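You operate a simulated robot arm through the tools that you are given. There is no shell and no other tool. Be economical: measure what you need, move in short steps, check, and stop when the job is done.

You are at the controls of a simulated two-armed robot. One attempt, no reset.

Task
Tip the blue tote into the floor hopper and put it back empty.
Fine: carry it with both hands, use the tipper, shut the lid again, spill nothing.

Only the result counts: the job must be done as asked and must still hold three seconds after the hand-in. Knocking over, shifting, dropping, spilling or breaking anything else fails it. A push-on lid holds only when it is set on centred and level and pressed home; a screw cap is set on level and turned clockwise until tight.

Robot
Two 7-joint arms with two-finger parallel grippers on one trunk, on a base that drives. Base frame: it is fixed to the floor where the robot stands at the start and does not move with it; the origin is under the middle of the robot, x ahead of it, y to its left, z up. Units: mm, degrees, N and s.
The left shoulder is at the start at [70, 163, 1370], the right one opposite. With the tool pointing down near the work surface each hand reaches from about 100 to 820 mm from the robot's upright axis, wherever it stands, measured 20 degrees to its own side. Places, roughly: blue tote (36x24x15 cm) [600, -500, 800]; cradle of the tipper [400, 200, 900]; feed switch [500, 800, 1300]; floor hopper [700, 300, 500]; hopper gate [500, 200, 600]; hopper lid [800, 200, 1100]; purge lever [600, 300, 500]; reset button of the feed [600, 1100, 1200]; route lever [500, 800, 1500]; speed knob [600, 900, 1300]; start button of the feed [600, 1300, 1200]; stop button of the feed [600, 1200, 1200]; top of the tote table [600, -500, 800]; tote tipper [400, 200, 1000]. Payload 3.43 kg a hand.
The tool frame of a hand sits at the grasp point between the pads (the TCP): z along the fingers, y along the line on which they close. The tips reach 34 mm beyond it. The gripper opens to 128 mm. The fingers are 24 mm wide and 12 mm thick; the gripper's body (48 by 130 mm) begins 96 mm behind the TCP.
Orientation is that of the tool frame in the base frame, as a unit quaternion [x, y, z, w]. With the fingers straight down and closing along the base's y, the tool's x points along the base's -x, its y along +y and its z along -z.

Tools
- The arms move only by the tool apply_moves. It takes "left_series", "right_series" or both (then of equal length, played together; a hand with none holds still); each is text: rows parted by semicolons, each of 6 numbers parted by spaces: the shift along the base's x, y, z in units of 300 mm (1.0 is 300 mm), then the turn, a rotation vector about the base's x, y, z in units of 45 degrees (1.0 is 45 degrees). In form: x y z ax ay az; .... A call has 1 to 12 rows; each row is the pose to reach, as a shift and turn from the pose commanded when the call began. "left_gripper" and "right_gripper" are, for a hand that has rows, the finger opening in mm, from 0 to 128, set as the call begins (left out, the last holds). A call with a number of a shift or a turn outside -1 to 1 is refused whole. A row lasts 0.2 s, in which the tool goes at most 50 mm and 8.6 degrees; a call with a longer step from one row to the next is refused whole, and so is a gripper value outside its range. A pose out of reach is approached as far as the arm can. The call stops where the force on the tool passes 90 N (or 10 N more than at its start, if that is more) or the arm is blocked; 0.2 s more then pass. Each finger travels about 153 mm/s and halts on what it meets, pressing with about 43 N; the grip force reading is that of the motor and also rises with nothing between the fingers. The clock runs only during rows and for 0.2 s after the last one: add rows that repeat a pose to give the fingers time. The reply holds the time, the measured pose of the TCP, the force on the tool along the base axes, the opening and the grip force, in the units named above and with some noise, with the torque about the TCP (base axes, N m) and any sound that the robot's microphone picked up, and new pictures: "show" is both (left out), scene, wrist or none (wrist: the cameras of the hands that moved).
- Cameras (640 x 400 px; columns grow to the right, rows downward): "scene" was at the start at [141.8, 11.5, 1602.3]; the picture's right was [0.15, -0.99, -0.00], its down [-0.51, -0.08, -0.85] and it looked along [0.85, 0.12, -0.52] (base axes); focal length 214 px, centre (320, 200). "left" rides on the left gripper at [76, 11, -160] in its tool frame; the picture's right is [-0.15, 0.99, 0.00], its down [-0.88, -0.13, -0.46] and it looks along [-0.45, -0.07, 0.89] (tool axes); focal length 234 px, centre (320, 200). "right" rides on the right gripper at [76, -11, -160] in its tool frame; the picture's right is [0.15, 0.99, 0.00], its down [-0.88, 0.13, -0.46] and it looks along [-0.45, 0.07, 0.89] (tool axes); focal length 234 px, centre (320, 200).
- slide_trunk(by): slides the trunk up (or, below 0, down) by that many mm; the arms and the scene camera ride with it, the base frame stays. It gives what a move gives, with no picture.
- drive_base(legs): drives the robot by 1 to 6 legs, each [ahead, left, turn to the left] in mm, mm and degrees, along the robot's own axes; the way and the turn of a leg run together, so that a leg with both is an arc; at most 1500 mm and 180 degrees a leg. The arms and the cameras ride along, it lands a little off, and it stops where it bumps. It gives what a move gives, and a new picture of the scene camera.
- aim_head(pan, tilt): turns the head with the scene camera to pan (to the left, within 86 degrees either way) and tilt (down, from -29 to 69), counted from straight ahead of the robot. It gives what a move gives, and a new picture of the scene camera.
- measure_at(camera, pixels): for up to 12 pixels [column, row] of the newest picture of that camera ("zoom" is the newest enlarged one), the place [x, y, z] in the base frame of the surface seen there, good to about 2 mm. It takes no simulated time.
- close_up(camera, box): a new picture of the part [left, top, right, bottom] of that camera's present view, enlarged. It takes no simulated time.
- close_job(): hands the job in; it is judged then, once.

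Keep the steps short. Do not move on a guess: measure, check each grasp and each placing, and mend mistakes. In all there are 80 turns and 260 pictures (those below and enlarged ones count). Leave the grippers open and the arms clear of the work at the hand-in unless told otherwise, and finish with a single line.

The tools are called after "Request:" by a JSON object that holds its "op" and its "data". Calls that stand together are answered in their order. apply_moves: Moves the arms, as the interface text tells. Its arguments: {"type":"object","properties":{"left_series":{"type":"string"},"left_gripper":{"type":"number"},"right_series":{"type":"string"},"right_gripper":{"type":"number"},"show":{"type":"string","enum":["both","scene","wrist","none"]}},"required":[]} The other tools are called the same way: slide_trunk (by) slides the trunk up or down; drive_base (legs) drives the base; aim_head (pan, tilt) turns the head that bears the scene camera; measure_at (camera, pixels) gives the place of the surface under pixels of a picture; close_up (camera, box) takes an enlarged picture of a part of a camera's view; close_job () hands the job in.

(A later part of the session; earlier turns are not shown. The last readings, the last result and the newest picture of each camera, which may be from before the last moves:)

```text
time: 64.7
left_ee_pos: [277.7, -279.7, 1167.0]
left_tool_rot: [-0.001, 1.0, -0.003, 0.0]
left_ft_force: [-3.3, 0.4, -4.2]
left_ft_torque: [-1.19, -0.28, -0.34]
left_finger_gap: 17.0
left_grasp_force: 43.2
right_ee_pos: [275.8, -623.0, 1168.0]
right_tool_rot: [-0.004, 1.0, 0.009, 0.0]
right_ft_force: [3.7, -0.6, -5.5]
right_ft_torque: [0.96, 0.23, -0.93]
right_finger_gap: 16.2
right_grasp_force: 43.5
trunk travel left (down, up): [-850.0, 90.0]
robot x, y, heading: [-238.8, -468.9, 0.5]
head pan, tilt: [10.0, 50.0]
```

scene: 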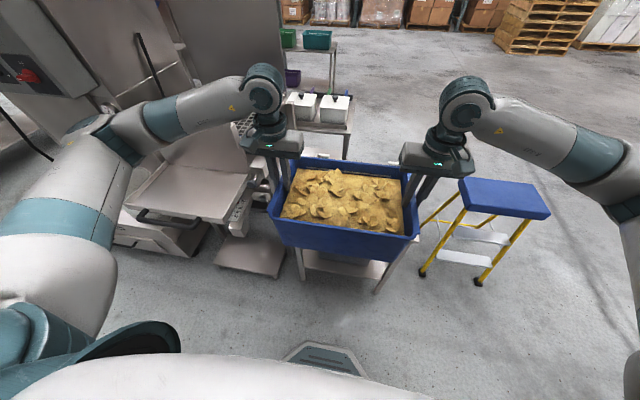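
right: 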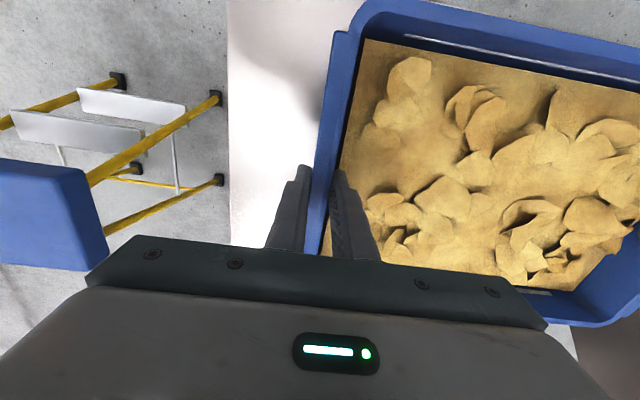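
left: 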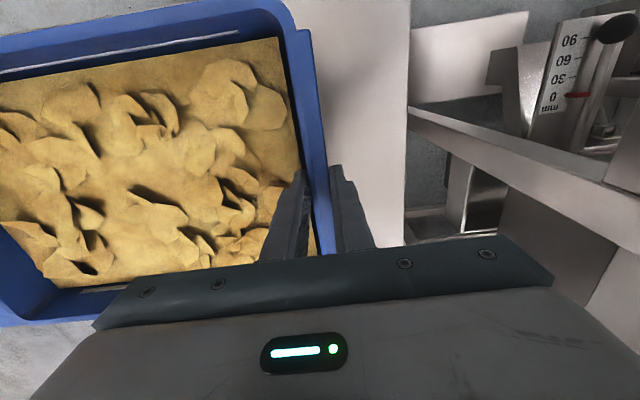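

Now left 624 mm.

Request:
{"op": "drive_base", "data": {"legs": [[0, 624, -0.4]]}}

```text
time: 68.1
left_ee_pos: [276.4, 322.7, 1166.3]
left_tool_rot: [0.001, 1.0, -0.001, -0.001]
left_ft_force: [-3.8, 0.4, -4.5]
left_ft_torque: [-1.15, -0.01, -0.42]
left_finger_gap: 17.2
left_grasp_force: 42.8
right_ee_pos: [273.4, -20.3, 1168.5]
right_tool_rot: [-0.002, 1.0, 0.009, 0.0]
right_ft_force: [4.2, -0.2, -5.0]
right_ft_torque: [1.04, -0.04, -0.91]
right_finger_gap: 15.9
right_grasp_force: 42.8
trunk travel left (down, up): [-850.0, 90.0]
robot x, y, heading: [-240.6, 133.2, -0.3]
head pan, tilt: [10.0, 50.0]
```

scene: 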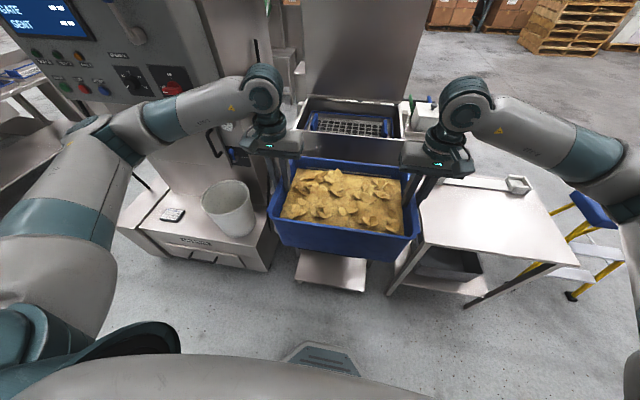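

Tote centre is at y≈151; cradle centre is 173. Before moving in, check the small ears on the top corners of the back plate.

Request:
{"op": "close_up", "data": {"camera": "scene", "box": [250, 80, 450, 205]}}

Request:
{"op": "close_up", "data": {"camera": "left", "box": [0, 0, 640, 400]}}

Request:
{"op": "close_up", "data": {"camera": "right", "box": [0, 0, 640, 400]}}

```text
3.20 times, centred on (350, 142) of scene
```

zoom: 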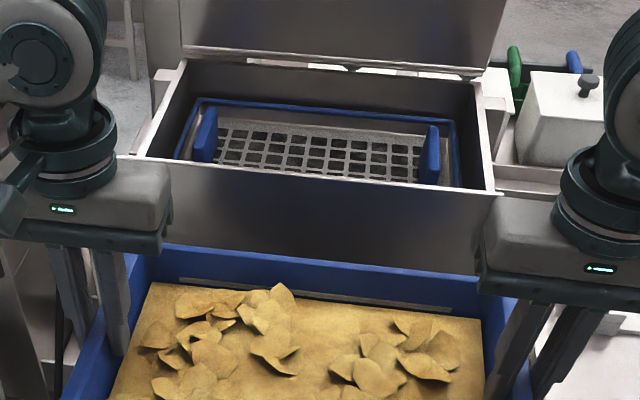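

```text
1.00 times, centred on (320, 200) of left
```

zoom: 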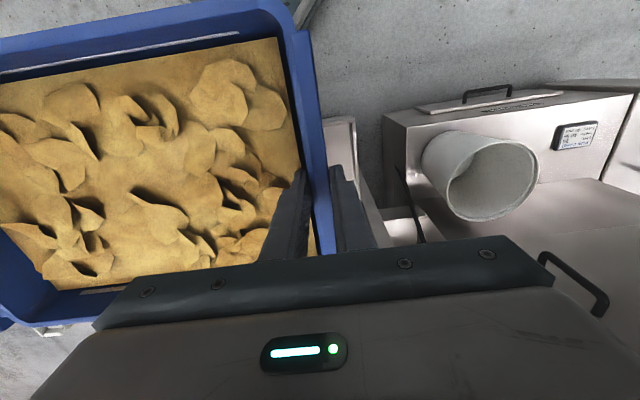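

```text
1.00 times, centred on (320, 200) of right
```

zoom: 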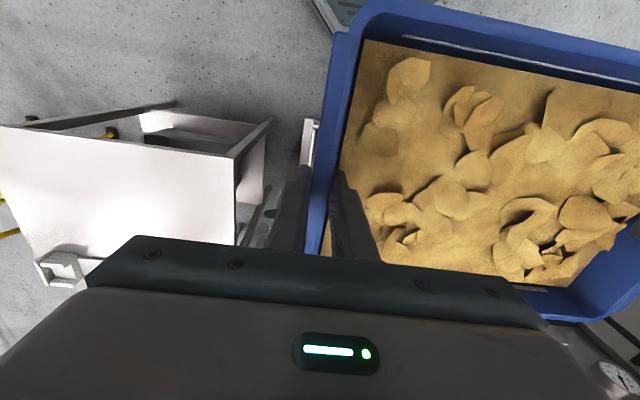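

No protrusion on the inner face. Move the tote in: +121 mm x, +22 mm y.

Request:
{"op": "apply_moves", "data": {"left_series": "0.08 0.015 0 0 0 0; 0.16 0.03 0 0 0 0; 0.24 0.045 0 0 0 0; 0.32 0.06 0 0 0 0; 0.4 0.073 0 0 0 0; 0.4 0.073 0 0 0 0", "right_series": "0.08 0.015 0 0 0 0; 0.16 0.03 0 0 0 0; 0.24 0.045 0 0 0 0; 0.32 0.06 0 0 0 0; 0.41 0.073 0 0 0 0; 0.41 0.073 0 0 0 0", "show": "scene"}}

```text
time: 69.5
left_ee_pos: [396.1, 345.5, 1167.0]
left_tool_rot: [0.001, 1.0, -0.003, 0.0]
left_ft_force: [1.0, -17.4, -5.4]
left_ft_torque: [-1.27, -0.15, 0.53]
left_finger_gap: 16.7
left_grasp_force: 43.3
right_ee_pos: [395.3, 3.0, 1168.5]
right_tool_rot: [-0.004, 1.0, 0.009, 0.001]
right_ft_force: [-0.4, 17.0, -4.3]
right_ft_torque: [1.6, 0.13, -0.31]
right_finger_gap: 16.1
right_grasp_force: 42.5
trunk travel left (down, up): [-850.0, 90.0]
robot x, y, heading: [-239.9, 130.8, 0.1]
head pan, tilt: [10.0, 50.0]
```

scene: 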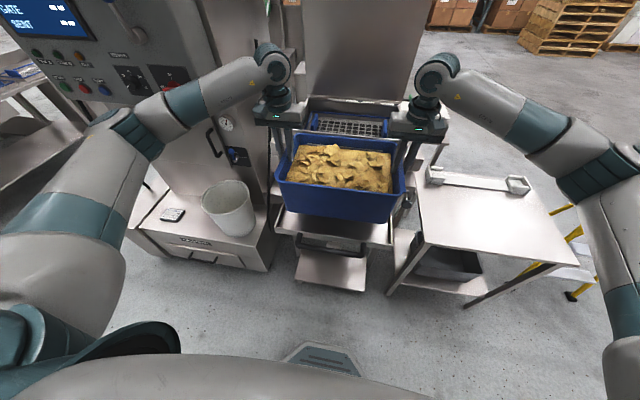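

Centred (y 345/3, x 396). Lower 85 mm then gently to contact.

Request:
{"op": "apply_moves", "data": {"left_series": "0 0 -0.07 0 0 0; 0 0 -0.14 0 0 0; 0 0 -0.21 0 0 0; 0 0 -0.28 0 0 0; 0 0 -0.28 0 0 0", "right_series": "0 0 -0.07 0 0 0; 0 0 -0.14 0 0 0; 0 0 -0.21 0 0 0; 0 0 -0.28 0 0 0; 0 0 -0.28 0 0 0", "show": "none"}}

Request:
{"op": "apply_moves", "data": {"left_series": "0 0 -0.015 0 0 0; 0 0 -0.03 0 0 0; 0 0 -0.045 0 0 0; 0 0 -0.045 0 0 0", "right_series": "0 0 -0.015 0 0 0; 0 0 -0.03 0 0 0; 0 0 -0.045 0 0 0; 0 0 -0.045 0 0 0", "show": "both"}}

```text
time: 70.7
left_ee_pos: [395.7, 345.7, 1082.1]
left_tool_rot: [0.0, 1.0, -0.002, 0.001]
left_ft_force: [-0.6, -18.2, -4.5]
left_ft_torque: [-1.61, 0.23, 0.03]
left_finger_gap: 17.1
left_grasp_force: 43.4
right_ee_pos: [394.5, 3.0, 1083.3]
right_tool_rot: [-0.003, 1.0, 0.009, 0.0]
right_ft_force: [1.0, 17.8, -5.5]
right_ft_torque: [1.39, -0.25, -0.44]
right_finger_gap: 16.0
right_grasp_force: 43.1
trunk travel left (down, up): [-850.0, 90.0]
robot x, y, heading: [-235.4, 135.3, 0.1]
head pan, tilt: [10.0, 50.0]
```

```text
time: 71.7
left_ee_pos: [394.8, 345.5, 1070.2]
left_tool_rot: [0.001, 1.0, -0.003, 0.002]
left_ft_force: [3.4, -17.8, 15.9]
left_ft_torque: [-1.48, 1.29, 0.02]
left_finger_gap: 16.9
left_grasp_force: 42.9
right_ee_pos: [394.4, 1.0, 1071.6]
right_tool_rot: [-0.002, 1.0, 0.008, 0.001]
right_ft_force: [1.4, 18.1, -4.8]
right_ft_torque: [1.62, 0.3, -0.43]
right_finger_gap: 16.1
right_grasp_force: 43.1
trunk travel left (down, up): [-850.0, 90.0]
robot x, y, heading: [-236.7, 135.9, 0.1]
head pan, tilt: [10.0, 50.0]
```

scene: 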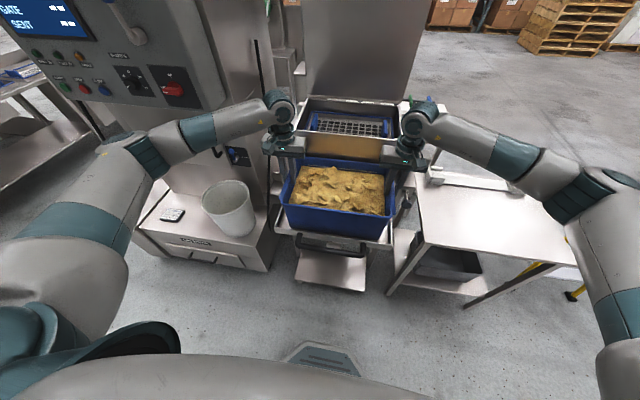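
right: 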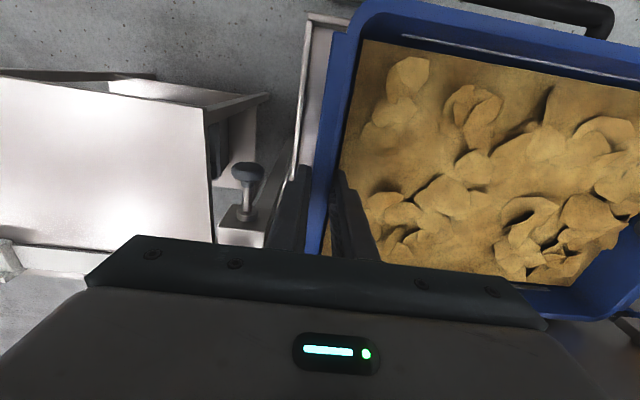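
left: 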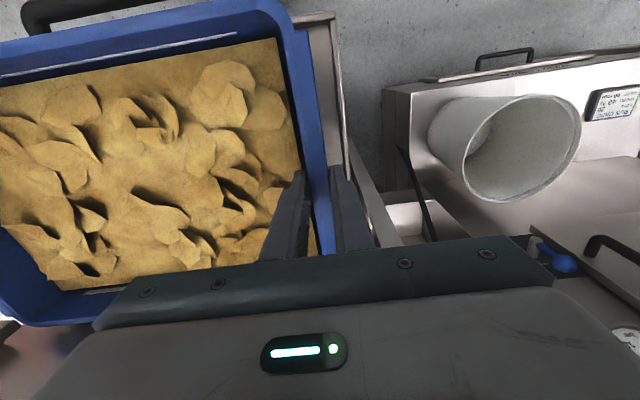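

Left end has landed; lower both 1–2 mm more, slide back toward the plate 8 mm, and then open.

Request:
{"op": "apply_moves", "data": {"left_series": "0 0 0.003 0 0 0; 0.013 0 0.003 0 0 0; 0.027 0 0.003 0 0 0; 0.027 0 0 0 0 0", "right_series": "0 0 -0.005 0 0 0; 0.013 0 -0.005 0 0 0; 0.027 0 -0.007 0 0 0; 0.027 0 -0.007 0 0 0", "show": "none"}}

Request:
{"op": "apply_moves", "data": {"left_series": "0 0 0 0 0 0; 0 0 0 0 0 0; 0 0 0 0 0 0", "right_series": "0 0 0 0 0 0; 0 0 0 0 0 0; 0 0 0 0 0 0", "left_gripper": 38, "right_gripper": 38, "show": "scene"}}

Request:
{"op": "close_up", "data": {"camera": "scene", "box": [260, 90, 440, 270]}}

```text
time: 72.7
left_ee_pos: [400.4, 345.6, 1070.1]
left_tool_rot: [-0.001, 1.0, -0.002, 0.001]
left_ft_force: [-4.8, -10.9, 25.1]
left_ft_torque: [-1.48, 1.14, 0.21]
left_finger_gap: 16.7
left_grasp_force: 43.1
right_ee_pos: [401.2, 2.5, 1069.8]
right_tool_rot: [-0.004, 1.0, 0.009, 0.002]
right_ft_force: [0.3, 12.7, -5.5]
right_ft_torque: [1.3, 1.13, -0.12]
right_finger_gap: 16.2
right_grasp_force: 43.2
trunk travel left (down, up): [-850.0, 90.0]
robot x, y, heading: [-242.7, 134.5, 0.2]
head pan, tilt: [10.0, 50.0]
```

```text
time: 73.5
left_ee_pos: [401.7, 345.2, 1067.7]
left_tool_rot: [0.001, 1.0, -0.002, 0.0]
left_ft_force: [0.4, -0.6, 0.0]
left_ft_torque: [0.01, -0.01, 0.02]
left_finger_gap: 38.0
left_grasp_force: 0.1
right_ee_pos: [403.2, 2.2, 1067.9]
right_tool_rot: [-0.003, 1.0, 0.008, 0.002]
right_ft_force: [-0.5, 0.8, 0.0]
right_ft_torque: [0.0, 0.02, 0.0]
right_finger_gap: 38.1
right_grasp_force: 0.0
trunk travel left (down, up): [-850.0, 90.0]
robot x, y, heading: [-237.1, 132.8, -0.1]
head pan, tilt: [10.0, 50.0]
```

scene: 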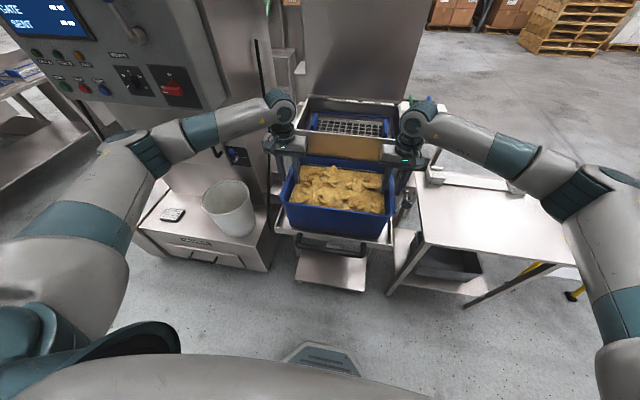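

```text
2.22 times, centred on (350, 180) of scene
```

zoom: 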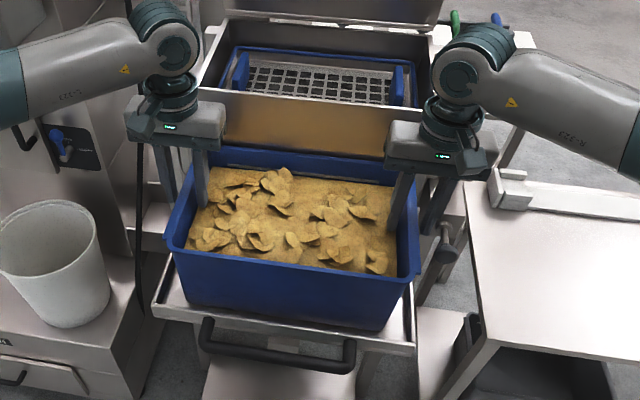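

Tote sits in the cradle. Raise both hands; left travels to above the cradle bar while turning.

Request:
{"op": "apply_moves", "data": {"left_series": "0 0 0.12 0 0 0; 0 0 0.24 0 0 0; 0 0 0.36 0 0 0; 0 0 0.48 0 0 0; 0 0 0.6 0 0 0; -0.1 -0.1 0.6 0 0 0.15; -0.2 -0.2 0.6 0 0 0.3; -0.3 -0.3 0.6 0 0 0.45; -0.4 -0.4 0.6 0 0 0.6; -0.5 -0.5 0.6 0 0 0.75; -0.6 -0.6 0.6 0 0 0.9; -0.63 -0.6 0.6 0 0 1", "right_series": "0 0 0.12 0 0 0; 0 0 0.24 0 0 0; 0 0 0.36 0 0 0; 0 0 0.48 0 0 0; 0 0 0.6 0 0 0; -0.05 -0.1 0.6 0 0 0; -0.1 -0.2 0.6 0 0 0; -0.15 -0.3 0.6 0 0 0; -0.2 -0.4 0.6 0 0 0; -0.25 -0.5 0.6 0 0 0; -0.3 -0.6 0.6 0 0 0; -0.3 -0.6 0.6 0 0 0", "show": "none"}}

Request:
{"op": "apply_moves", "data": {"left_series": "0 0 -0.1 0 0 0.16; 0 0 -0.2 0 0 0.32; 0 0 -0.3 0 0 0.48; 0 0 -0.4 0 0 0.64; 0 0 -0.5 0 0 0.8; 0 0 -0.6 0 0 0.95; 0 0 -0.68 0 0 1; 0 0 -0.68 0 0 1", "left_gripper": 40, "show": "both"}}

```text
time: 76.1
left_ee_pos: [215.3, 165.3, 1251.7]
left_tool_rot: [-0.383, 0.924, -0.002, 0.002]
left_ft_force: [-0.7, 0.4, 0.6]
left_ft_torque: [-0.01, 0.05, 0.03]
left_finger_gap: 38.3
left_grasp_force: 0.1
right_ee_pos: [312.3, -175.8, 1247.0]
right_tool_rot: [-0.004, 1.0, 0.008, 0.001]
right_ft_force: [-0.6, 0.3, -0.3]
right_ft_torque: [-0.04, 0.03, -0.02]
right_finger_gap: 37.9
right_grasp_force: 0.0
trunk travel left (down, up): [-850.0, 90.0]
robot x, y, heading: [-238.3, 137.5, 0.2]
head pan, tilt: [10.0, 50.0]
```

```text
time: 77.9
left_ee_pos: [215.9, 163.7, 1044.7]
left_tool_rot: [-0.707, 0.707, 0.0, 0.003]
left_ft_force: [-0.4, 0.0, 0.5]
left_ft_torque: [-0.01, -0.03, 0.0]
left_finger_gap: 40.0
left_grasp_force: 0.0
right_ee_pos: [313.1, -177.2, 1247.3]
right_tool_rot: [-0.004, 1.0, 0.009, 0.001]
right_ft_force: [0.4, 0.2, -0.5]
right_ft_torque: [0.01, -0.02, 0.0]
right_finger_gap: 38.3
right_grasp_force: 0.1
trunk travel left (down, up): [-850.0, 90.0]
robot x, y, heading: [-239.1, 138.9, -0.0]
head pan, tilt: [10.0, 50.0]
```

scene: 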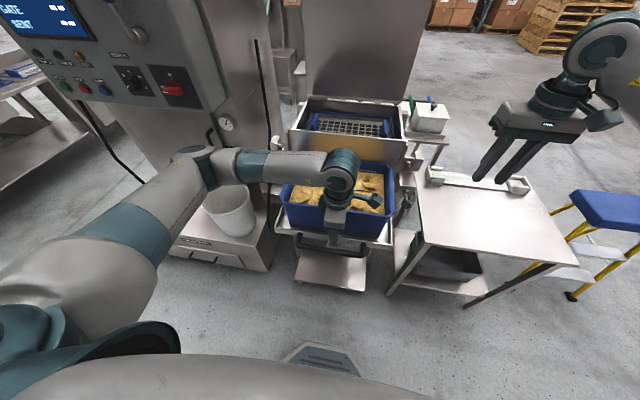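
left: 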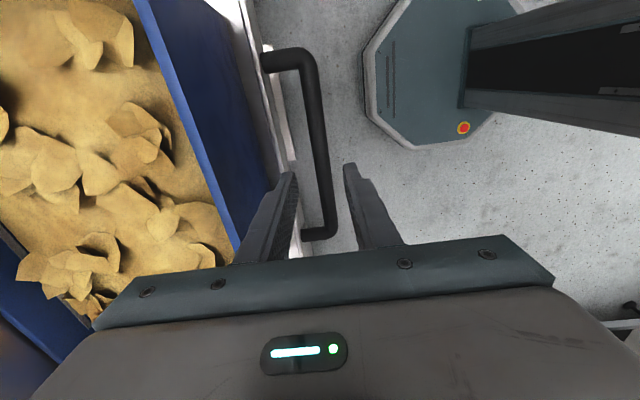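

The gripper body would come within a few mm of the tote rim; tilt it 15° back, narrow the opening to 32 mm and descend on the bar.

Request:
{"op": "apply_moves", "data": {"left_series": "0 0 -0.07 0 -0.12 0; 0 0 -0.16 0 -0.24 0; 0 0 -0.25 0 -0.333 0; 0 0 -0.33 0 -0.333 0; 0 0 -0.382 0 -0.333 0; 0 0 -0.382 0 -0.333 0", "left_gripper": 32, "show": "wrist"}}

Request:
{"op": "apply_moves", "data": {"left_series": "0 0 0 0 0 0; 0 0 0 0 0 0; 0 0 0 0 0 0", "left_gripper": 6, "show": "none"}}

```text
time: 78.8
left_ee_pos: [214.9, 165.9, 968.8]
left_tool_rot: [-0.698, 0.702, -0.099, 0.097]
left_ft_force: [-16.2, 7.0, 28.0]
left_ft_torque: [0.59, 0.95, 0.22]
left_finger_gap: 34.9
left_grasp_force: 4.2
right_ee_pos: [308.3, -174.8, 1248.3]
right_tool_rot: [-0.003, 1.0, 0.008, 0.002]
right_ft_force: [0.4, 0.1, -0.3]
right_ft_torque: [0.0, 0.01, 0.02]
right_finger_gap: 37.9
right_grasp_force: 0.1
trunk travel left (down, up): [-850.0, 90.0]
robot x, y, heading: [-241.3, 135.0, 0.1]
head pan, tilt: [10.0, 50.0]
stopped in row 4 (left hand): the force on the tool passed its limit (the readings are from after the stop); the commanded pose is now the measured one
```

left: 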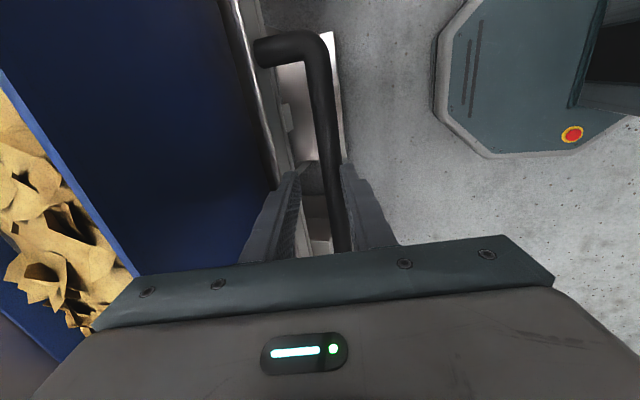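

```text
time: 79.6
left_ee_pos: [213.4, 164.1, 970.7]
left_tool_rot: [-0.698, 0.701, -0.102, 0.098]
left_ft_force: [-24.5, 4.0, 36.8]
left_ft_torque: [0.44, 0.92, 0.15]
left_finger_gap: 13.3
left_grasp_force: 6.1
right_ee_pos: [305.7, -175.5, 1250.5]
right_tool_rot: [-0.003, 1.0, 0.008, 0.004]
right_ft_force: [-0.9, 0.6, -1.1]
right_ft_torque: [0.01, -0.01, 0.0]
right_finger_gap: 38.1
right_grasp_force: 0.1
trunk travel left (down, up): [-850.0, 90.0]
robot x, y, heading: [-238.3, 132.3, 0.3]
head pan, tilt: [10.0, 50.0]
```

The near finger landed on the bar since I came straight down tilted. Lift, reopen and approach along the tool axis.

Request:
{"op": "apply_moves", "data": {"left_series": "-0.02 0 0.05 0 0 0; -0.053 0 0.09 0 0 0; -0.053 0 0.09 0 0 0; -0.053 0 0.09 0 0 0", "left_gripper": 36, "show": "none"}}

Request:
{"op": "apply_moves", "data": {"left_series": "0.02 0 -0.075 0 0 0; 0.04 0 -0.15 0 0 0; 0.057 0 -0.22 0 0 0; 0.057 0 -0.22 0 0 0", "show": "wrist"}}

```text
time: 80.6
left_ee_pos: [204.0, 163.9, 995.2]
left_tool_rot: [-0.699, 0.702, -0.099, 0.096]
left_ft_force: [0.1, -0.5, -0.4]
left_ft_torque: [0.01, -0.02, 0.01]
left_finger_gap: 36.1
left_grasp_force: 0.1
right_ee_pos: [313.6, -175.5, 1245.2]
right_tool_rot: [-0.003, 1.0, 0.008, -0.001]
right_ft_force: [1.3, 0.3, 0.0]
right_ft_torque: [-0.02, 0.02, 0.01]
right_finger_gap: 38.0
right_grasp_force: 0.1
trunk travel left (down, up): [-850.0, 90.0]
robot x, y, heading: [-237.9, 136.3, 0.1]
head pan, tilt: [10.0, 50.0]
```

```text
time: 81.6
left_ee_pos: [219.9, 163.2, 930.5]
left_tool_rot: [-0.7, 0.701, -0.099, 0.096]
left_ft_force: [-0.8, -0.2, -0.5]
left_ft_torque: [0.0, -0.02, 0.0]
left_finger_gap: 36.2
left_grasp_force: 0.1
right_ee_pos: [313.8, -176.8, 1246.6]
right_tool_rot: [-0.003, 1.0, 0.008, 0.001]
right_ft_force: [-0.2, 0.0, 0.1]
right_ft_torque: [-0.01, -0.01, -0.04]
right_finger_gap: 37.8
right_grasp_force: 0.1
trunk travel left (down, up): [-850.0, 90.0]
robot x, y, heading: [-237.7, 139.3, 0.4]
head pan, tilt: [10.0, 50.0]
```

left: 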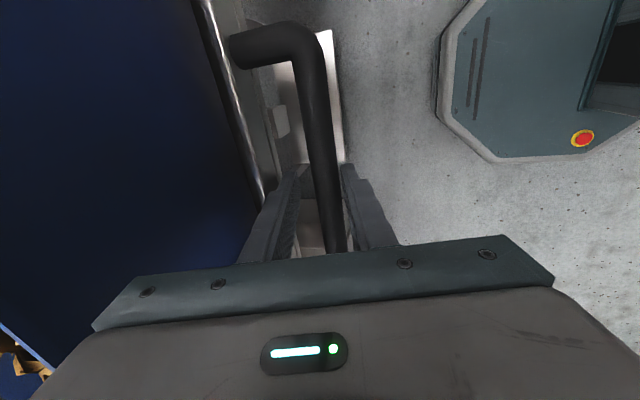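

Bar is well between the fingers. Close and swing the cradle up along its arc by 40° first.

Request:
{"op": "apply_moves", "data": {"left_series": "-0.013 0 0 0 0 0; -0.013 0 0 0 0 0; -0.013 0 0 0 0 0; -0.053 0 0.102 0 0 0; -0.083 0 0.207 0 0 0; -0.103 0 0.313 0 0 0; -0.116 0 0.423 0 0 0; -0.12 0 0.532 0 0 0; -0.11 0 0.64 0 0 0; -0.093 0 0.75 0 0 0; -0.07 0 0.853 0 0 0; -0.07 0 0.853 0 0 0", "left_gripper": 6, "show": "both"}}

```text
time: 84.2
left_ee_pos: [198.7, 165.1, 1186.3]
left_tool_rot: [-0.699, 0.701, -0.101, 0.098]
left_ft_force: [-21.6, 5.1, 3.2]
left_ft_torque: [0.21, -0.02, 0.3]
left_finger_gap: 19.7
left_grasp_force: 44.7
right_ee_pos: [307.9, -175.9, 1249.1]
right_tool_rot: [-0.004, 1.0, 0.008, 0.002]
right_ft_force: [0.1, 1.0, 0.5]
right_ft_torque: [0.0, -0.01, 0.01]
right_finger_gap: 37.9
right_grasp_force: 0.1
trunk travel left (down, up): [-850.0, 90.0]
robot x, y, heading: [-236.9, 132.6, 0.2]
head pan, tilt: [10.0, 50.0]
```

scene: 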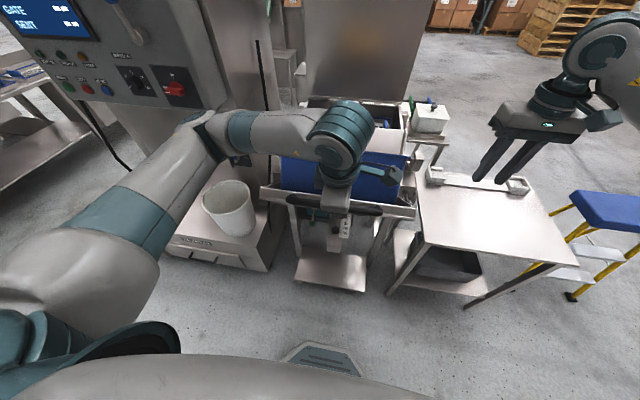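
left: 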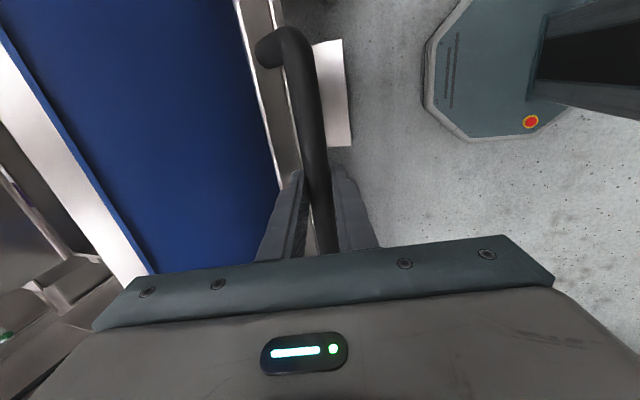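

Smooth at 40°. Continue to 90°, tilting the hand forward gradually.

Request:
{"op": "apply_moves", "data": {"left_series": "0.037 0 0.105 0 -0.04 0; 0.08 0 0.205 0 -0.08 0; 0.133 0 0.3 0 -0.12 0; 0.193 0 0.39 0 -0.16 0; 0.263 0 0.477 0 -0.2 0; 0.337 0 0.557 0 -0.25 0; 0.42 0 0.627 0 -0.3 0; 0.51 0 0.693 0 -0.35 0; 0.603 0 0.748 0 -0.4 0; 0.7 0 0.797 0 -0.45 0; 0.7 0 0.797 0 -0.45 0", "show": "both"}}

```text
time: 86.6
left_ee_pos: [412.4, 162.6, 1424.4]
left_tool_rot: [-0.671, 0.673, -0.221, 0.22]
left_ft_force: [4.6, -3.7, -0.2]
left_ft_torque: [0.1, -0.13, 0.34]
left_finger_gap: 20.0
left_grasp_force: 45.0
right_ee_pos: [313.6, -177.7, 1246.2]
right_tool_rot: [-0.003, 1.0, 0.008, 0.0]
right_ft_force: [0.3, 0.1, -0.7]
right_ft_torque: [0.02, -0.02, 0.02]
right_finger_gap: 37.9
right_grasp_force: 0.1
trunk travel left (down, up): [-850.0, 90.0]
robot x, y, heading: [-236.9, 130.9, 0.5]
head pan, tilt: [10.0, 50.0]
```

scene: 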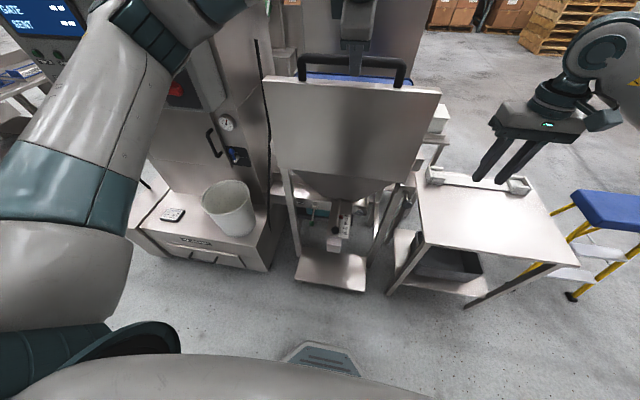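
left: 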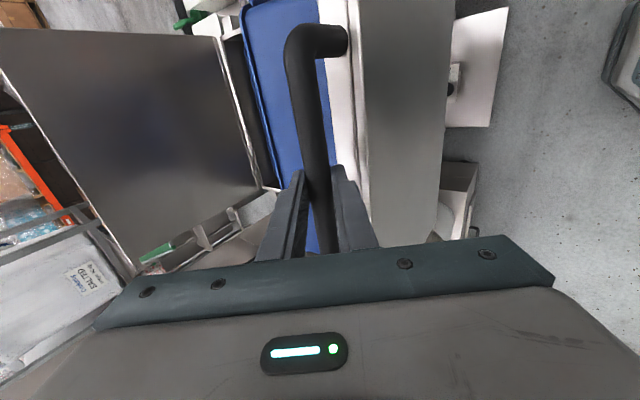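

At 90°, forces low. Go on slowly to 110°.

Request:
{"op": "apply_moves", "data": {"left_series": "0.05 0 0.022 0 -0.02 0; 0.102 0 0.04 0 -0.04 0; 0.153 0 0.057 0 -0.06 0; 0.207 0 0.07 0 -0.08 0; 0.26 0 0.082 0 -0.1 0; 0.313 0 0.09 0 -0.12 0; 0.367 0 0.098 0 -0.14 0; 0.423 0 0.103 0 -0.15 0; 0.423 0 0.103 0 -0.15 0", "show": "both"}}

```text
time: 88.0
left_ee_pos: [471.6, 162.6, 1448.0]
left_tool_rot: [-0.659, 0.672, -0.239, 0.241]
left_ft_force: [-65.8, 7.1, -22.5]
left_ft_torque: [0.26, 1.49, 0.97]
left_finger_gap: 42.6
left_grasp_force: 32.4
right_ee_pos: [300.5, -172.4, 1251.9]
right_tool_rot: [-0.005, 1.0, 0.007, 0.006]
right_ft_force: [1.0, 0.1, -0.9]
right_ft_torque: [-0.02, 0.02, -0.02]
right_finger_gap: 38.3
right_grasp_force: 0.0
trunk travel left (down, up): [-850.0, 90.0]
robot x, y, heading: [-243.0, 135.7, 0.4]
head pan, tilt: [10.0, 50.0]
stopped in row 6 (left hand): the force on the tool passed its limit (the readings are from after the stop); the commanded pose is now the measured one
```

scene: 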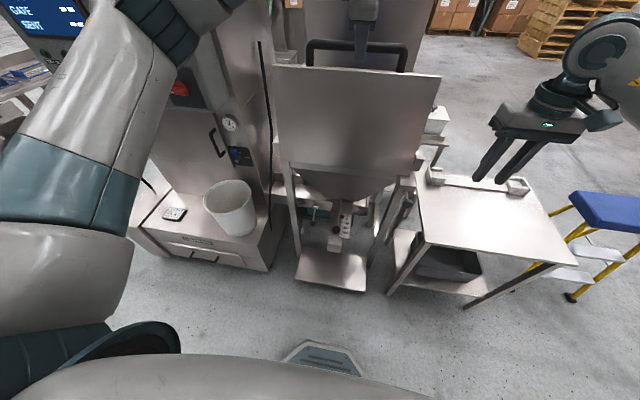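
left: 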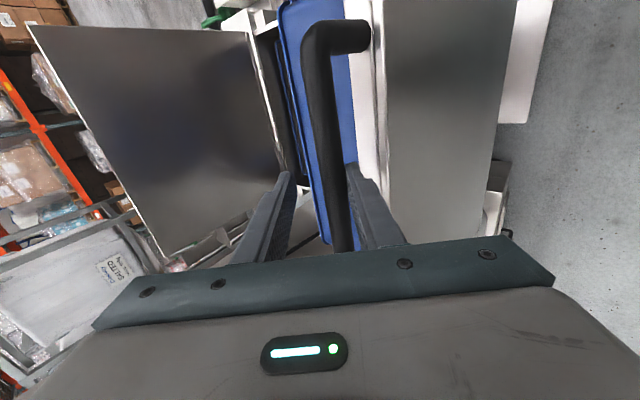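

It stops at about 98° with −66 N, so something blocks — likely the plunger. Ease the left back and inspect the latch with the right camera.

Request:
{"op": "apply_moves", "data": {"left_series": "-0.03 0 -0.008 0 0 0; -0.05 0 -0.014 0 0 0; -0.05 0 -0.014 0 0 0", "right_series": "0.1 0.1 0 0 0 0; 0.2 0.2 0 0 0 0; 0.24 0.24 0 0 0 0", "left_gripper": 6, "show": "wrist"}}

Request:
{"op": "close_up", "data": {"camera": "right", "box": [240, 100, 440, 250]}}

Request:
{"op": "close_up", "data": {"camera": "scene", "box": [370, 120, 450, 240]}}

```text
time: 88.8
left_ee_pos: [466.8, 164.4, 1443.6]
left_tool_rot: [-0.66, 0.67, -0.242, 0.239]
left_ft_force: [-38.3, 5.8, -23.6]
left_ft_torque: [-0.61, 0.71, 0.09]
left_finger_gap: 31.5
left_grasp_force: 21.6
right_ee_pos: [378.5, -101.8, 1249.6]
right_tool_rot: [-0.005, 1.0, 0.009, 0.003]
right_ft_force: [-0.4, 0.7, 0.6]
right_ft_torque: [-0.02, 0.0, 0.02]
right_finger_gap: 38.1
right_grasp_force: 0.1
trunk travel left (down, up): [-850.0, 90.0]
robot x, y, heading: [-240.8, 135.5, 0.4]
head pan, tilt: [10.0, 50.0]
```

right: 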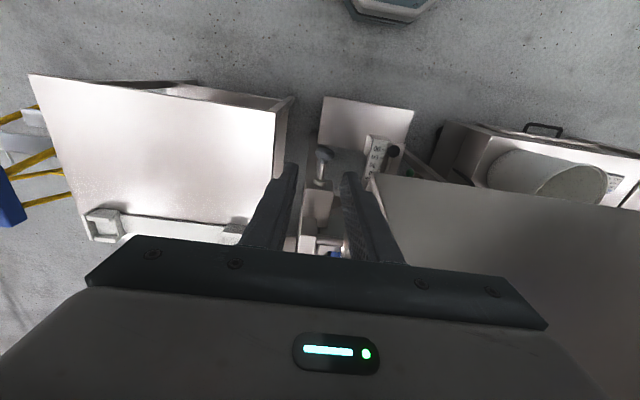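
left: 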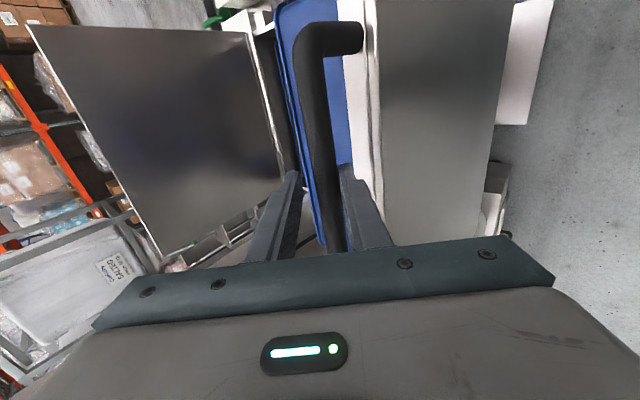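

```text
2.67 times, centred on (340, 175) of right
```

zoom: 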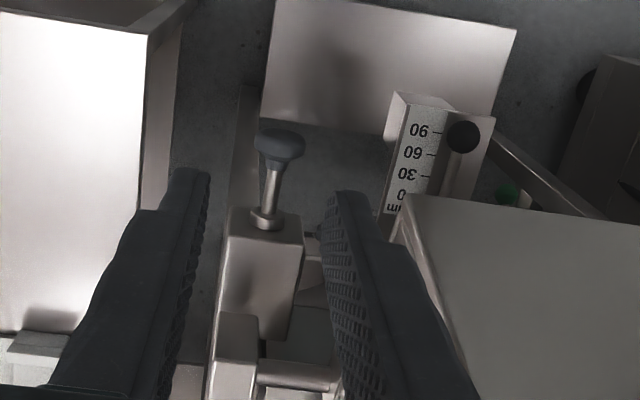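

```text
3.33 times, centred on (410, 180) of scene
```

zoom: 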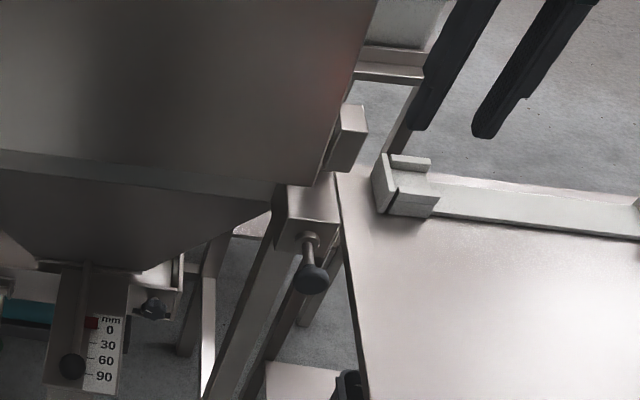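

Something solid resists at ~98°. Check whether the material has already flowed: bring the right camera above the hopper.

Request:
{"op": "apply_moves", "data": {"right_series": "0 -0.04 0.15 0 0 0; 0 -0.08 0.3 0 0 0; 0 -0.12 0.45 0 0 0; 0 -0.15 0.6 0 0 0; 0 -0.15 0.75 0 0 0; 0.1 -0.15 0.85 0 0 0; 0.25 -0.15 0.88 0 0 0; 0.4 -0.15 0.88 0 0 0; 0.55 -0.1 0.88 0 0 0; 0.7 -0.05 0.88 0 0 0; 0.8 0 0.88 0 0 0; 0.8 0 0.88 0 0 0", "show": "wrist"}}

```text
time: 91.4
left_ee_pos: [466.8, 163.2, 1444.3]
left_tool_rot: [-0.659, 0.67, -0.242, 0.24]
left_ft_force: [-37.4, -1.1, -25.3]
left_ft_torque: [0.2, 0.66, 0.87]
left_finger_gap: 31.6
left_grasp_force: 22.2
right_ee_pos: [509.8, -108.9, 1485.1]
right_tool_rot: [-0.005, 1.0, 0.007, 0.003]
right_ft_force: [1.5, -0.9, 0.1]
right_ft_torque: [-0.03, -0.01, 0.01]
right_finger_gap: 38.1
right_grasp_force: 0.0
right hand out of reach, approached as far as the arm can: row 8, 9, 10, 11, 12
trunk travel left (down, up): [-850.0, 90.0]
robot x, y, heading: [-238.4, 136.7, 0.5]
head pan, tilt: [10.0, 50.0]
```

right: 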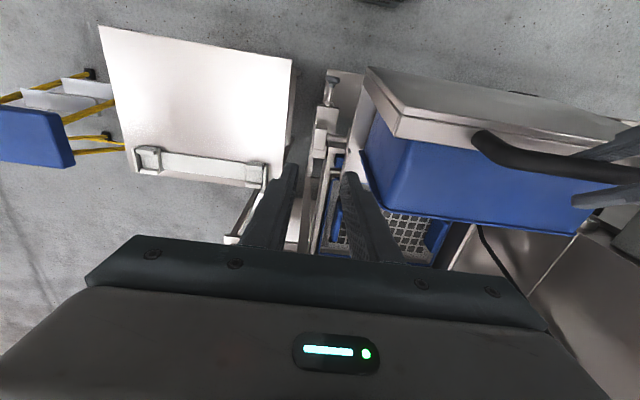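

Request:
{"op": "close_up", "data": {"camera": "right", "box": [290, 60, 410, 180]}}

Request:
{"op": "close_up", "data": {"camera": "right", "box": [300, 140, 480, 260]}}

Request:
{"op": "measure_at", "data": {"camera": "right", "pixels": [[332, 75], [333, 90], [325, 115], [352, 155], [375, 110], [368, 72], [400, 130], [560, 155], [420, 225], [460, 216]]}}

```text
3.33 times, centred on (350, 120) of right
```

zoom: 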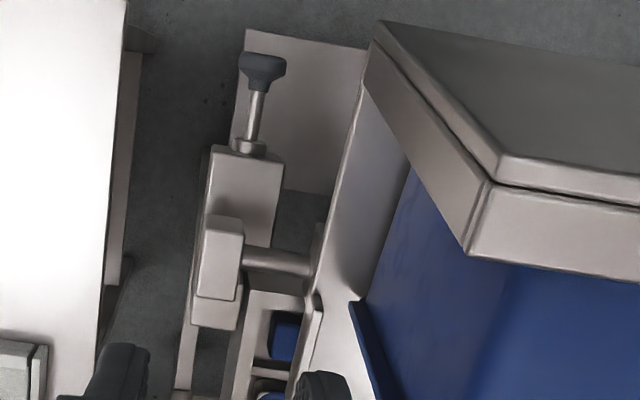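

```text
3.33 times, centred on (390, 200) of right
```

zoom: 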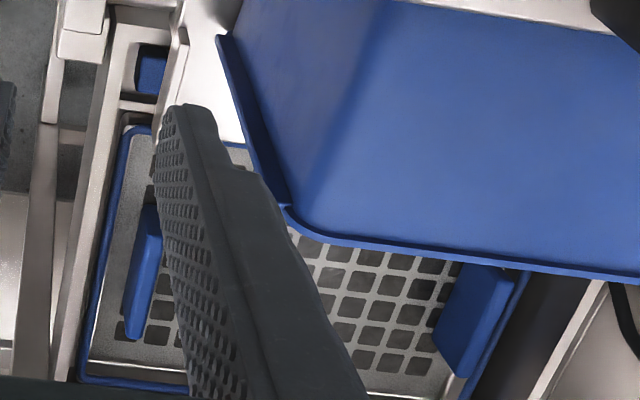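

```text
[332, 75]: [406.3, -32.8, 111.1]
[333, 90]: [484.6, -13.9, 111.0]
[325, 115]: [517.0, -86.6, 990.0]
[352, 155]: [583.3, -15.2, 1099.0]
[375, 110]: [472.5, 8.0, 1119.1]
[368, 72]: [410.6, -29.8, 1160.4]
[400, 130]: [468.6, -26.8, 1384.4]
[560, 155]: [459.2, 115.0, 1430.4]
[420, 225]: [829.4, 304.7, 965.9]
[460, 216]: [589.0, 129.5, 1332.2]
```

The grate looks clear; material may have dropped through or still be inside. Swing back to 60° so the right camera can look into the tote.

Request:
{"op": "apply_moves", "data": {"left_series": "-0.03 0 -0.008 0 0 0; -0.097 0 -0.027 0 0 0; -0.19 0 -0.063 0 0 0; -0.287 0 -0.11 0 0.05 0; -0.38 0 -0.167 0 0.1 0; -0.47 0 -0.233 0 0.15 0; -0.553 0 -0.303 0 0.2 0; -0.63 0 -0.38 0 0.25 0; -0.697 0 -0.467 0 0.3 0; -0.697 0 -0.467 0 0.3 0", "left_gripper": 6, "show": "scene"}}

Request:
{"op": "close_up", "data": {"camera": "right", "box": [290, 40, 640, 258]}}

```text
time: 93.6
left_ee_pos: [258.1, 163.4, 1300.3]
left_tool_rot: [-0.684, 0.693, -0.162, 0.161]
left_ft_force: [-18.0, 6.5, 6.9]
left_ft_torque: [-0.6, 0.32, 0.82]
left_finger_gap: 19.7
left_grasp_force: 44.3
right_ee_pos: [510.9, -107.9, 1485.8]
right_tool_rot: [-0.004, 1.0, 0.008, 0.003]
right_ft_force: [0.3, 0.1, -0.7]
right_ft_torque: [0.0, 0.01, -0.01]
right_finger_gap: 37.8
right_grasp_force: 0.2
trunk travel left (down, up): [-850.0, 90.0]
robot x, y, heading: [-243.4, 139.9, 0.4]
head pan, tilt: [10.0, 50.0]
```

scene: 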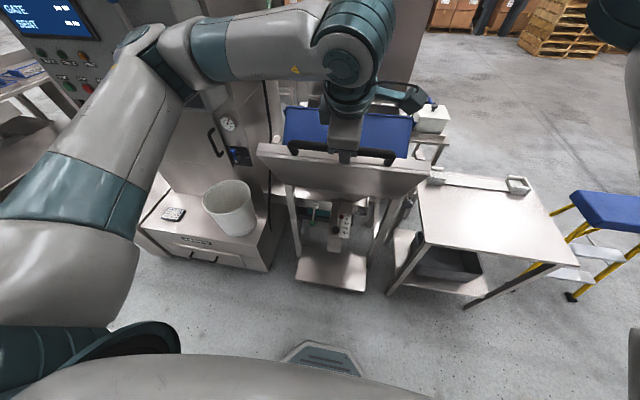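

```text
1.83 times, centred on (465, 149) of right
```

zoom: 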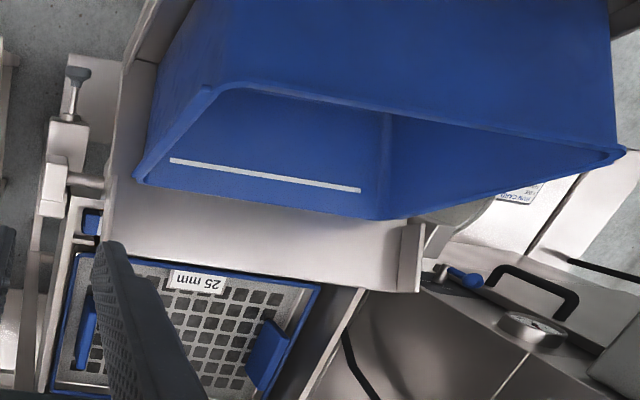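

The tote is empty – it poured at the stop. Lower the cradle to rest, release the bar and back out.

Request:
{"op": "apply_moves", "data": {"left_series": "-0.06 0 -0.09 0 0.03 0; -0.113 0 -0.185 0 0.06 0; -0.157 0 -0.285 0 0.09 0; -0.193 0 -0.39 0 0.12 0; -0.217 0 -0.493 0 0.15 0; -0.233 0 -0.603 0 0.18 0; -0.243 0 -0.712 0 0.21 0; -0.24 0 -0.82 0 0.24 0; -0.227 0 -0.93 0 0.26 0", "show": "none"}}

Request:
{"op": "apply_moves", "data": {"left_series": "0.01 0 -0.055 0 0 0; 0.02 0 -0.107 0 0 0; 0.035 0 -0.16 0 0 0; 0.05 0 -0.212 0 0 0; 0.07 0 -0.26 0 0 0; 0.09 0 -0.3 0 0 0; 0.09 0 -0.3 0 0 0", "show": "none"}}

Request:
{"op": "apply_moves", "data": {"left_series": "0 0 -0.015 0 0 0; 0 0 -0.015 0 0 0; 0 0 -0.015 0 0 0; 0 0 -0.015 0 0 0", "show": "both"}}

```text
time: 95.6
left_ee_pos: [189.1, 163.7, 1022.7]
left_tool_rot: [-0.695, 0.708, -0.089, 0.088]
left_ft_force: [-47.2, -5.0, -9.6]
left_ft_torque: [-1.55, -0.31, 0.84]
left_finger_gap: 20.1
left_grasp_force: 45.0
right_ee_pos: [507.9, -111.0, 1485.1]
right_tool_rot: [-0.004, 1.0, 0.009, 0.004]
right_ft_force: [0.3, 0.7, 0.6]
right_ft_torque: [0.04, 0.02, 0.02]
right_finger_gap: 37.8
right_grasp_force: 0.0
trunk travel left (down, up): [-850.0, 90.0]
robot x, y, heading: [-242.6, 133.8, 0.4]
head pan, tilt: [10.0, 50.0]
```

```text
time: 97.2
left_ee_pos: [218.6, 162.9, 929.9]
left_tool_rot: [-0.697, 0.706, -0.089, 0.088]
left_ft_force: [-42.0, -2.0, -19.8]
left_ft_torque: [-0.38, -0.41, 0.5]
left_finger_gap: 32.1
left_grasp_force: 22.9
right_ee_pos: [509.8, -108.8, 1484.3]
right_tool_rot: [-0.004, 1.0, 0.008, 0.002]
right_ft_force: [-1.8, 0.3, 0.7]
right_ft_torque: [0.0, 0.02, -0.03]
right_finger_gap: 38.0
right_grasp_force: 0.0
trunk travel left (down, up): [-850.0, 90.0]
robot x, y, heading: [-245.4, 134.7, 0.2]
head pan, tilt: [10.0, 50.0]
```

```text
time: 98.2
left_ee_pos: [219.2, 163.5, 926.3]
left_tool_rot: [-0.696, 0.707, -0.088, 0.088]
left_ft_force: [-38.2, 2.6, -21.3]
left_ft_torque: [0.21, -0.43, 0.58]
left_finger_gap: 29.8
left_grasp_force: 21.2
right_ee_pos: [511.1, -110.0, 1484.2]
right_tool_rot: [-0.004, 1.0, 0.008, 0.002]
right_ft_force: [0.2, -0.4, -0.1]
right_ft_torque: [0.0, -0.03, 0.0]
right_finger_gap: 37.8
right_grasp_force: 0.0
trunk travel left (down, up): [-850.0, 90.0]
robot x, y, heading: [-241.5, 136.9, 0.4]
head pan, tilt: [10.0, 50.0]
```

scene: 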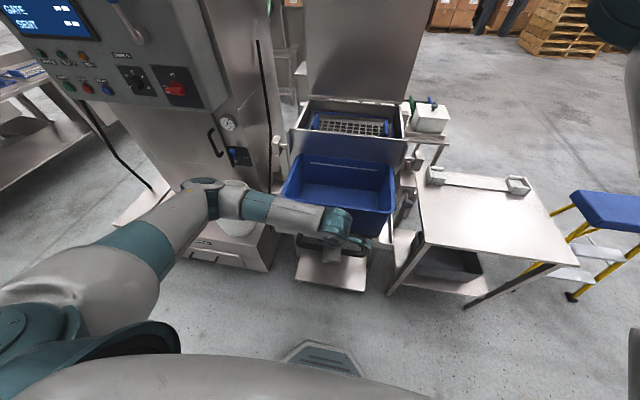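
left: 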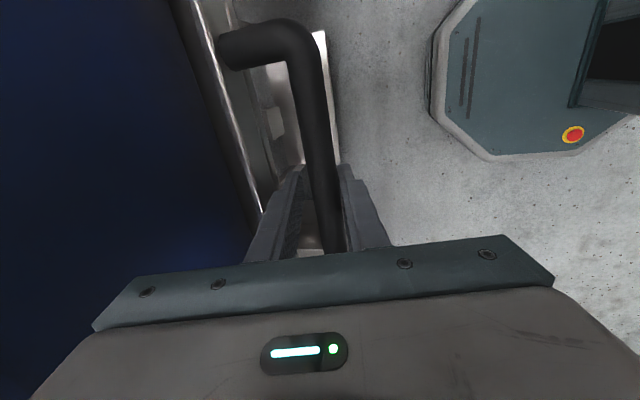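

Cradle is down and the tote visibly empty. Release the bar, back out along the tool axis and straighten the hand; also bring the right hand back.

Request:
{"op": "apply_moves", "data": {"left_series": "-0.015 0 0 0 0 0; -0.015 0 0 0 0 0; -0.015 0 0 0 0 0; -0.05 0 0.13 0 0 0; -0.09 0 0.28 0 0 0; -0.09 0 0.43 0 0.1 0; -0.09 0 0.58 0 0.2 0; -0.09 0 0.73 0 0.3 0; -0.09 0 0.87 0 0.333 0", "left_gripper": 42, "show": "none"}}

Request:
{"op": "apply_moves", "data": {"left_series": "0.06 0.05 0.01 0 0 -0.167; 0.12 0.1 0.02 0 0 -0.333; 0.18 0.15 0.03 0 0 -0.5; 0.24 0.2 0.04 0 0 -0.667; 0.3 0.25 0.05 0 0 -0.833; 0.36 0.31 0.05 0 0 -1", "right_series": "-0.1 0 -0.05 0 0 0; -0.2 0 -0.1 0 0 0; -0.3 0 -0.15 0 0 0; -0.4 0 -0.2 0 0 0; -0.5 0 -0.28 0 0 0; -0.6 0 -0.38 0 0 0", "show": "scene"}}

Request:
{"op": "measure_at", "data": {"camera": "scene", "pixels": [[297, 234], [330, 248], [365, 246], [285, 185], [392, 200], [340, 230]]}}

```text
time: 100.2
left_ee_pos: [197.1, 161.4, 1190.3]
left_tool_rot: [-0.703, 0.711, 0.001, -0.003]
left_ft_force: [-0.2, -1.1, -0.5]
left_ft_torque: [0.02, 0.0, 0.01]
left_finger_gap: 42.1
left_grasp_force: 0.0
right_ee_pos: [513.9, -110.0, 1483.3]
right_tool_rot: [-0.004, 1.0, 0.009, 0.002]
right_ft_force: [-0.2, -1.3, 0.2]
right_ft_torque: [-0.01, -0.04, -0.01]
right_finger_gap: 38.2
right_grasp_force: 0.1
trunk travel left (down, up): [-850.0, 90.0]
robot x, y, heading: [-244.0, 135.2, 0.6]
head pan, tilt: [10.0, 50.0]
```

```text
time: 101.6
left_ee_pos: [305.0, 254.5, 1203.7]
left_tool_rot: [-0.377, 0.926, 0.0, -0.003]
left_ft_force: [-0.6, -0.1, 0.1]
left_ft_torque: [0.0, 0.0, 0.02]
left_finger_gap: 41.9
left_grasp_force: 0.0
right_ee_pos: [336.3, -107.1, 1361.5]
right_tool_rot: [-0.005, 1.0, 0.008, 0.001]
right_ft_force: [0.5, 0.6, 0.1]
right_ft_torque: [-0.02, 0.01, -0.01]
right_finger_gap: 38.0
right_grasp_force: 0.1
trunk travel left (down, up): [-850.0, 90.0]
robot x, y, heading: [-242.8, 130.9, 0.5]
head pan, tilt: [10.0, 50.0]
```

scene: 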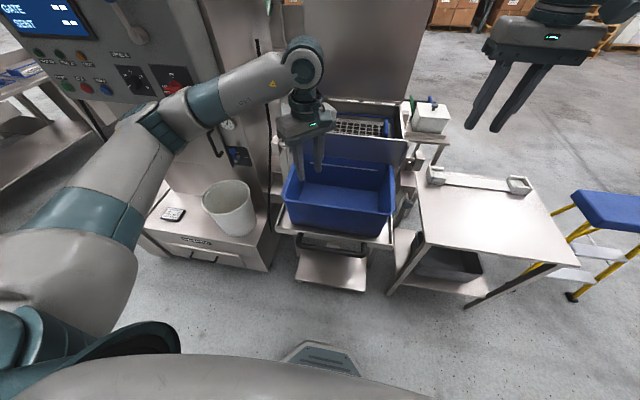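

```text
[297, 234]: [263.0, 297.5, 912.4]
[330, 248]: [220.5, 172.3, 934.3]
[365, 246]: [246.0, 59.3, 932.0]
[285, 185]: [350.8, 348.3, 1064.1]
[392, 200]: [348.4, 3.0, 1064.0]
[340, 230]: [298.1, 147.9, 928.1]
```

Tote rims at y≈348 and 3, as placed. Bring both hands over the rims, and down.

Request:
{"op": "apply_moves", "data": {"left_series": "0.05 0.05 0 0 0 -0.16; 0.11 0.1 0 0 0 -0.32; 0.16 0.15 -0.01 0 0 -0.48; 0.22 0.2 -0.02 0 0 -0.64; 0.28 0.25 -0.03 0 0 -0.8; 0.323 0.305 -0.04 0 0 -0.98; 0.323 0.305 -0.04 0 0 -0.98", "right_series": "0.04 0.06 -0.1 0 0 0; 0.08 0.12 -0.2 0 0 0; 0.12 0.18 -0.3 0 0 0; 0.16 0.24 -0.4 0 0 0; 0.2 0.3 -0.49 0 0 0; 0.227 0.367 -0.57 0 0 0; 0.227 0.367 -0.57 0 0 0", "left_gripper": 50, "right_gripper": 50, "show": "none"}}

Request:
{"op": "apply_moves", "data": {"left_series": "0 0 -0.1 0 0 0; 0 0 -0.2 0 0 0; 0 0 -0.3 0 0 0; 0 0 -0.4 0 0 0; 0 0 -0.4 0 0 0", "right_series": "0 0 -0.1 0 0 0; 0 0 -0.2 0 0 0; 0 0 -0.3 0 0 0; 0 0 -0.4 0 0 0; 0 0 -0.4 0 0 0", "show": "wrist"}}

```text
time: 103.2
left_ee_pos: [402.5, 345.7, 1194.1]
left_tool_rot: [-0.001, 1.0, 0.003, -0.003]
left_ft_force: [0.7, 0.1, 0.2]
left_ft_torque: [0.0, -0.03, 0.03]
left_finger_gap: 49.8
left_grasp_force: 0.1
right_ee_pos: [405.8, 0.1, 1187.5]
right_tool_rot: [-0.004, 1.0, 0.009, 0.0]
right_ft_force: [-0.4, -0.7, 0.9]
right_ft_torque: [-0.03, 0.01, -0.03]
right_finger_gap: 49.9
right_grasp_force: 0.1
trunk travel left (down, up): [-850.0, 90.0]
robot x, y, heading: [-237.6, 135.7, 0.3]
head pan, tilt: [10.0, 50.0]
```

```text
time: 104.4
left_ee_pos: [403.8, 345.3, 1071.3]
left_tool_rot: [-0.001, 1.0, 0.002, -0.002]
left_ft_force: [0.0, 0.4, -0.7]
left_ft_torque: [-0.01, -0.02, 0.02]
left_finger_gap: 50.0
left_grasp_force: 0.0
right_ee_pos: [406.4, 0.8, 1069.0]
right_tool_rot: [-0.005, 1.0, 0.009, 0.001]
right_ft_force: [-0.1, -0.6, -0.9]
right_ft_torque: [0.01, -0.02, 0.0]
right_finger_gap: 49.9
right_grasp_force: 0.0
trunk travel left (down, up): [-850.0, 90.0]
robot x, y, heading: [-239.7, 136.7, 0.3]
head pan, tilt: [10.0, 50.0]
```

right: 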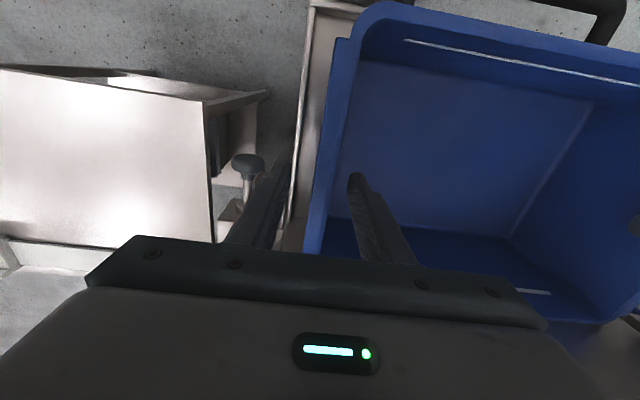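
left: 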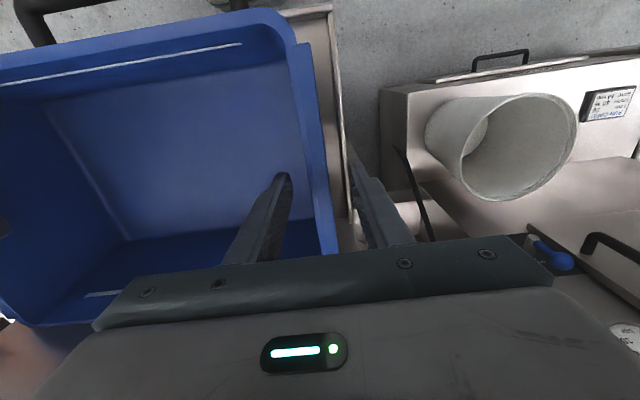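

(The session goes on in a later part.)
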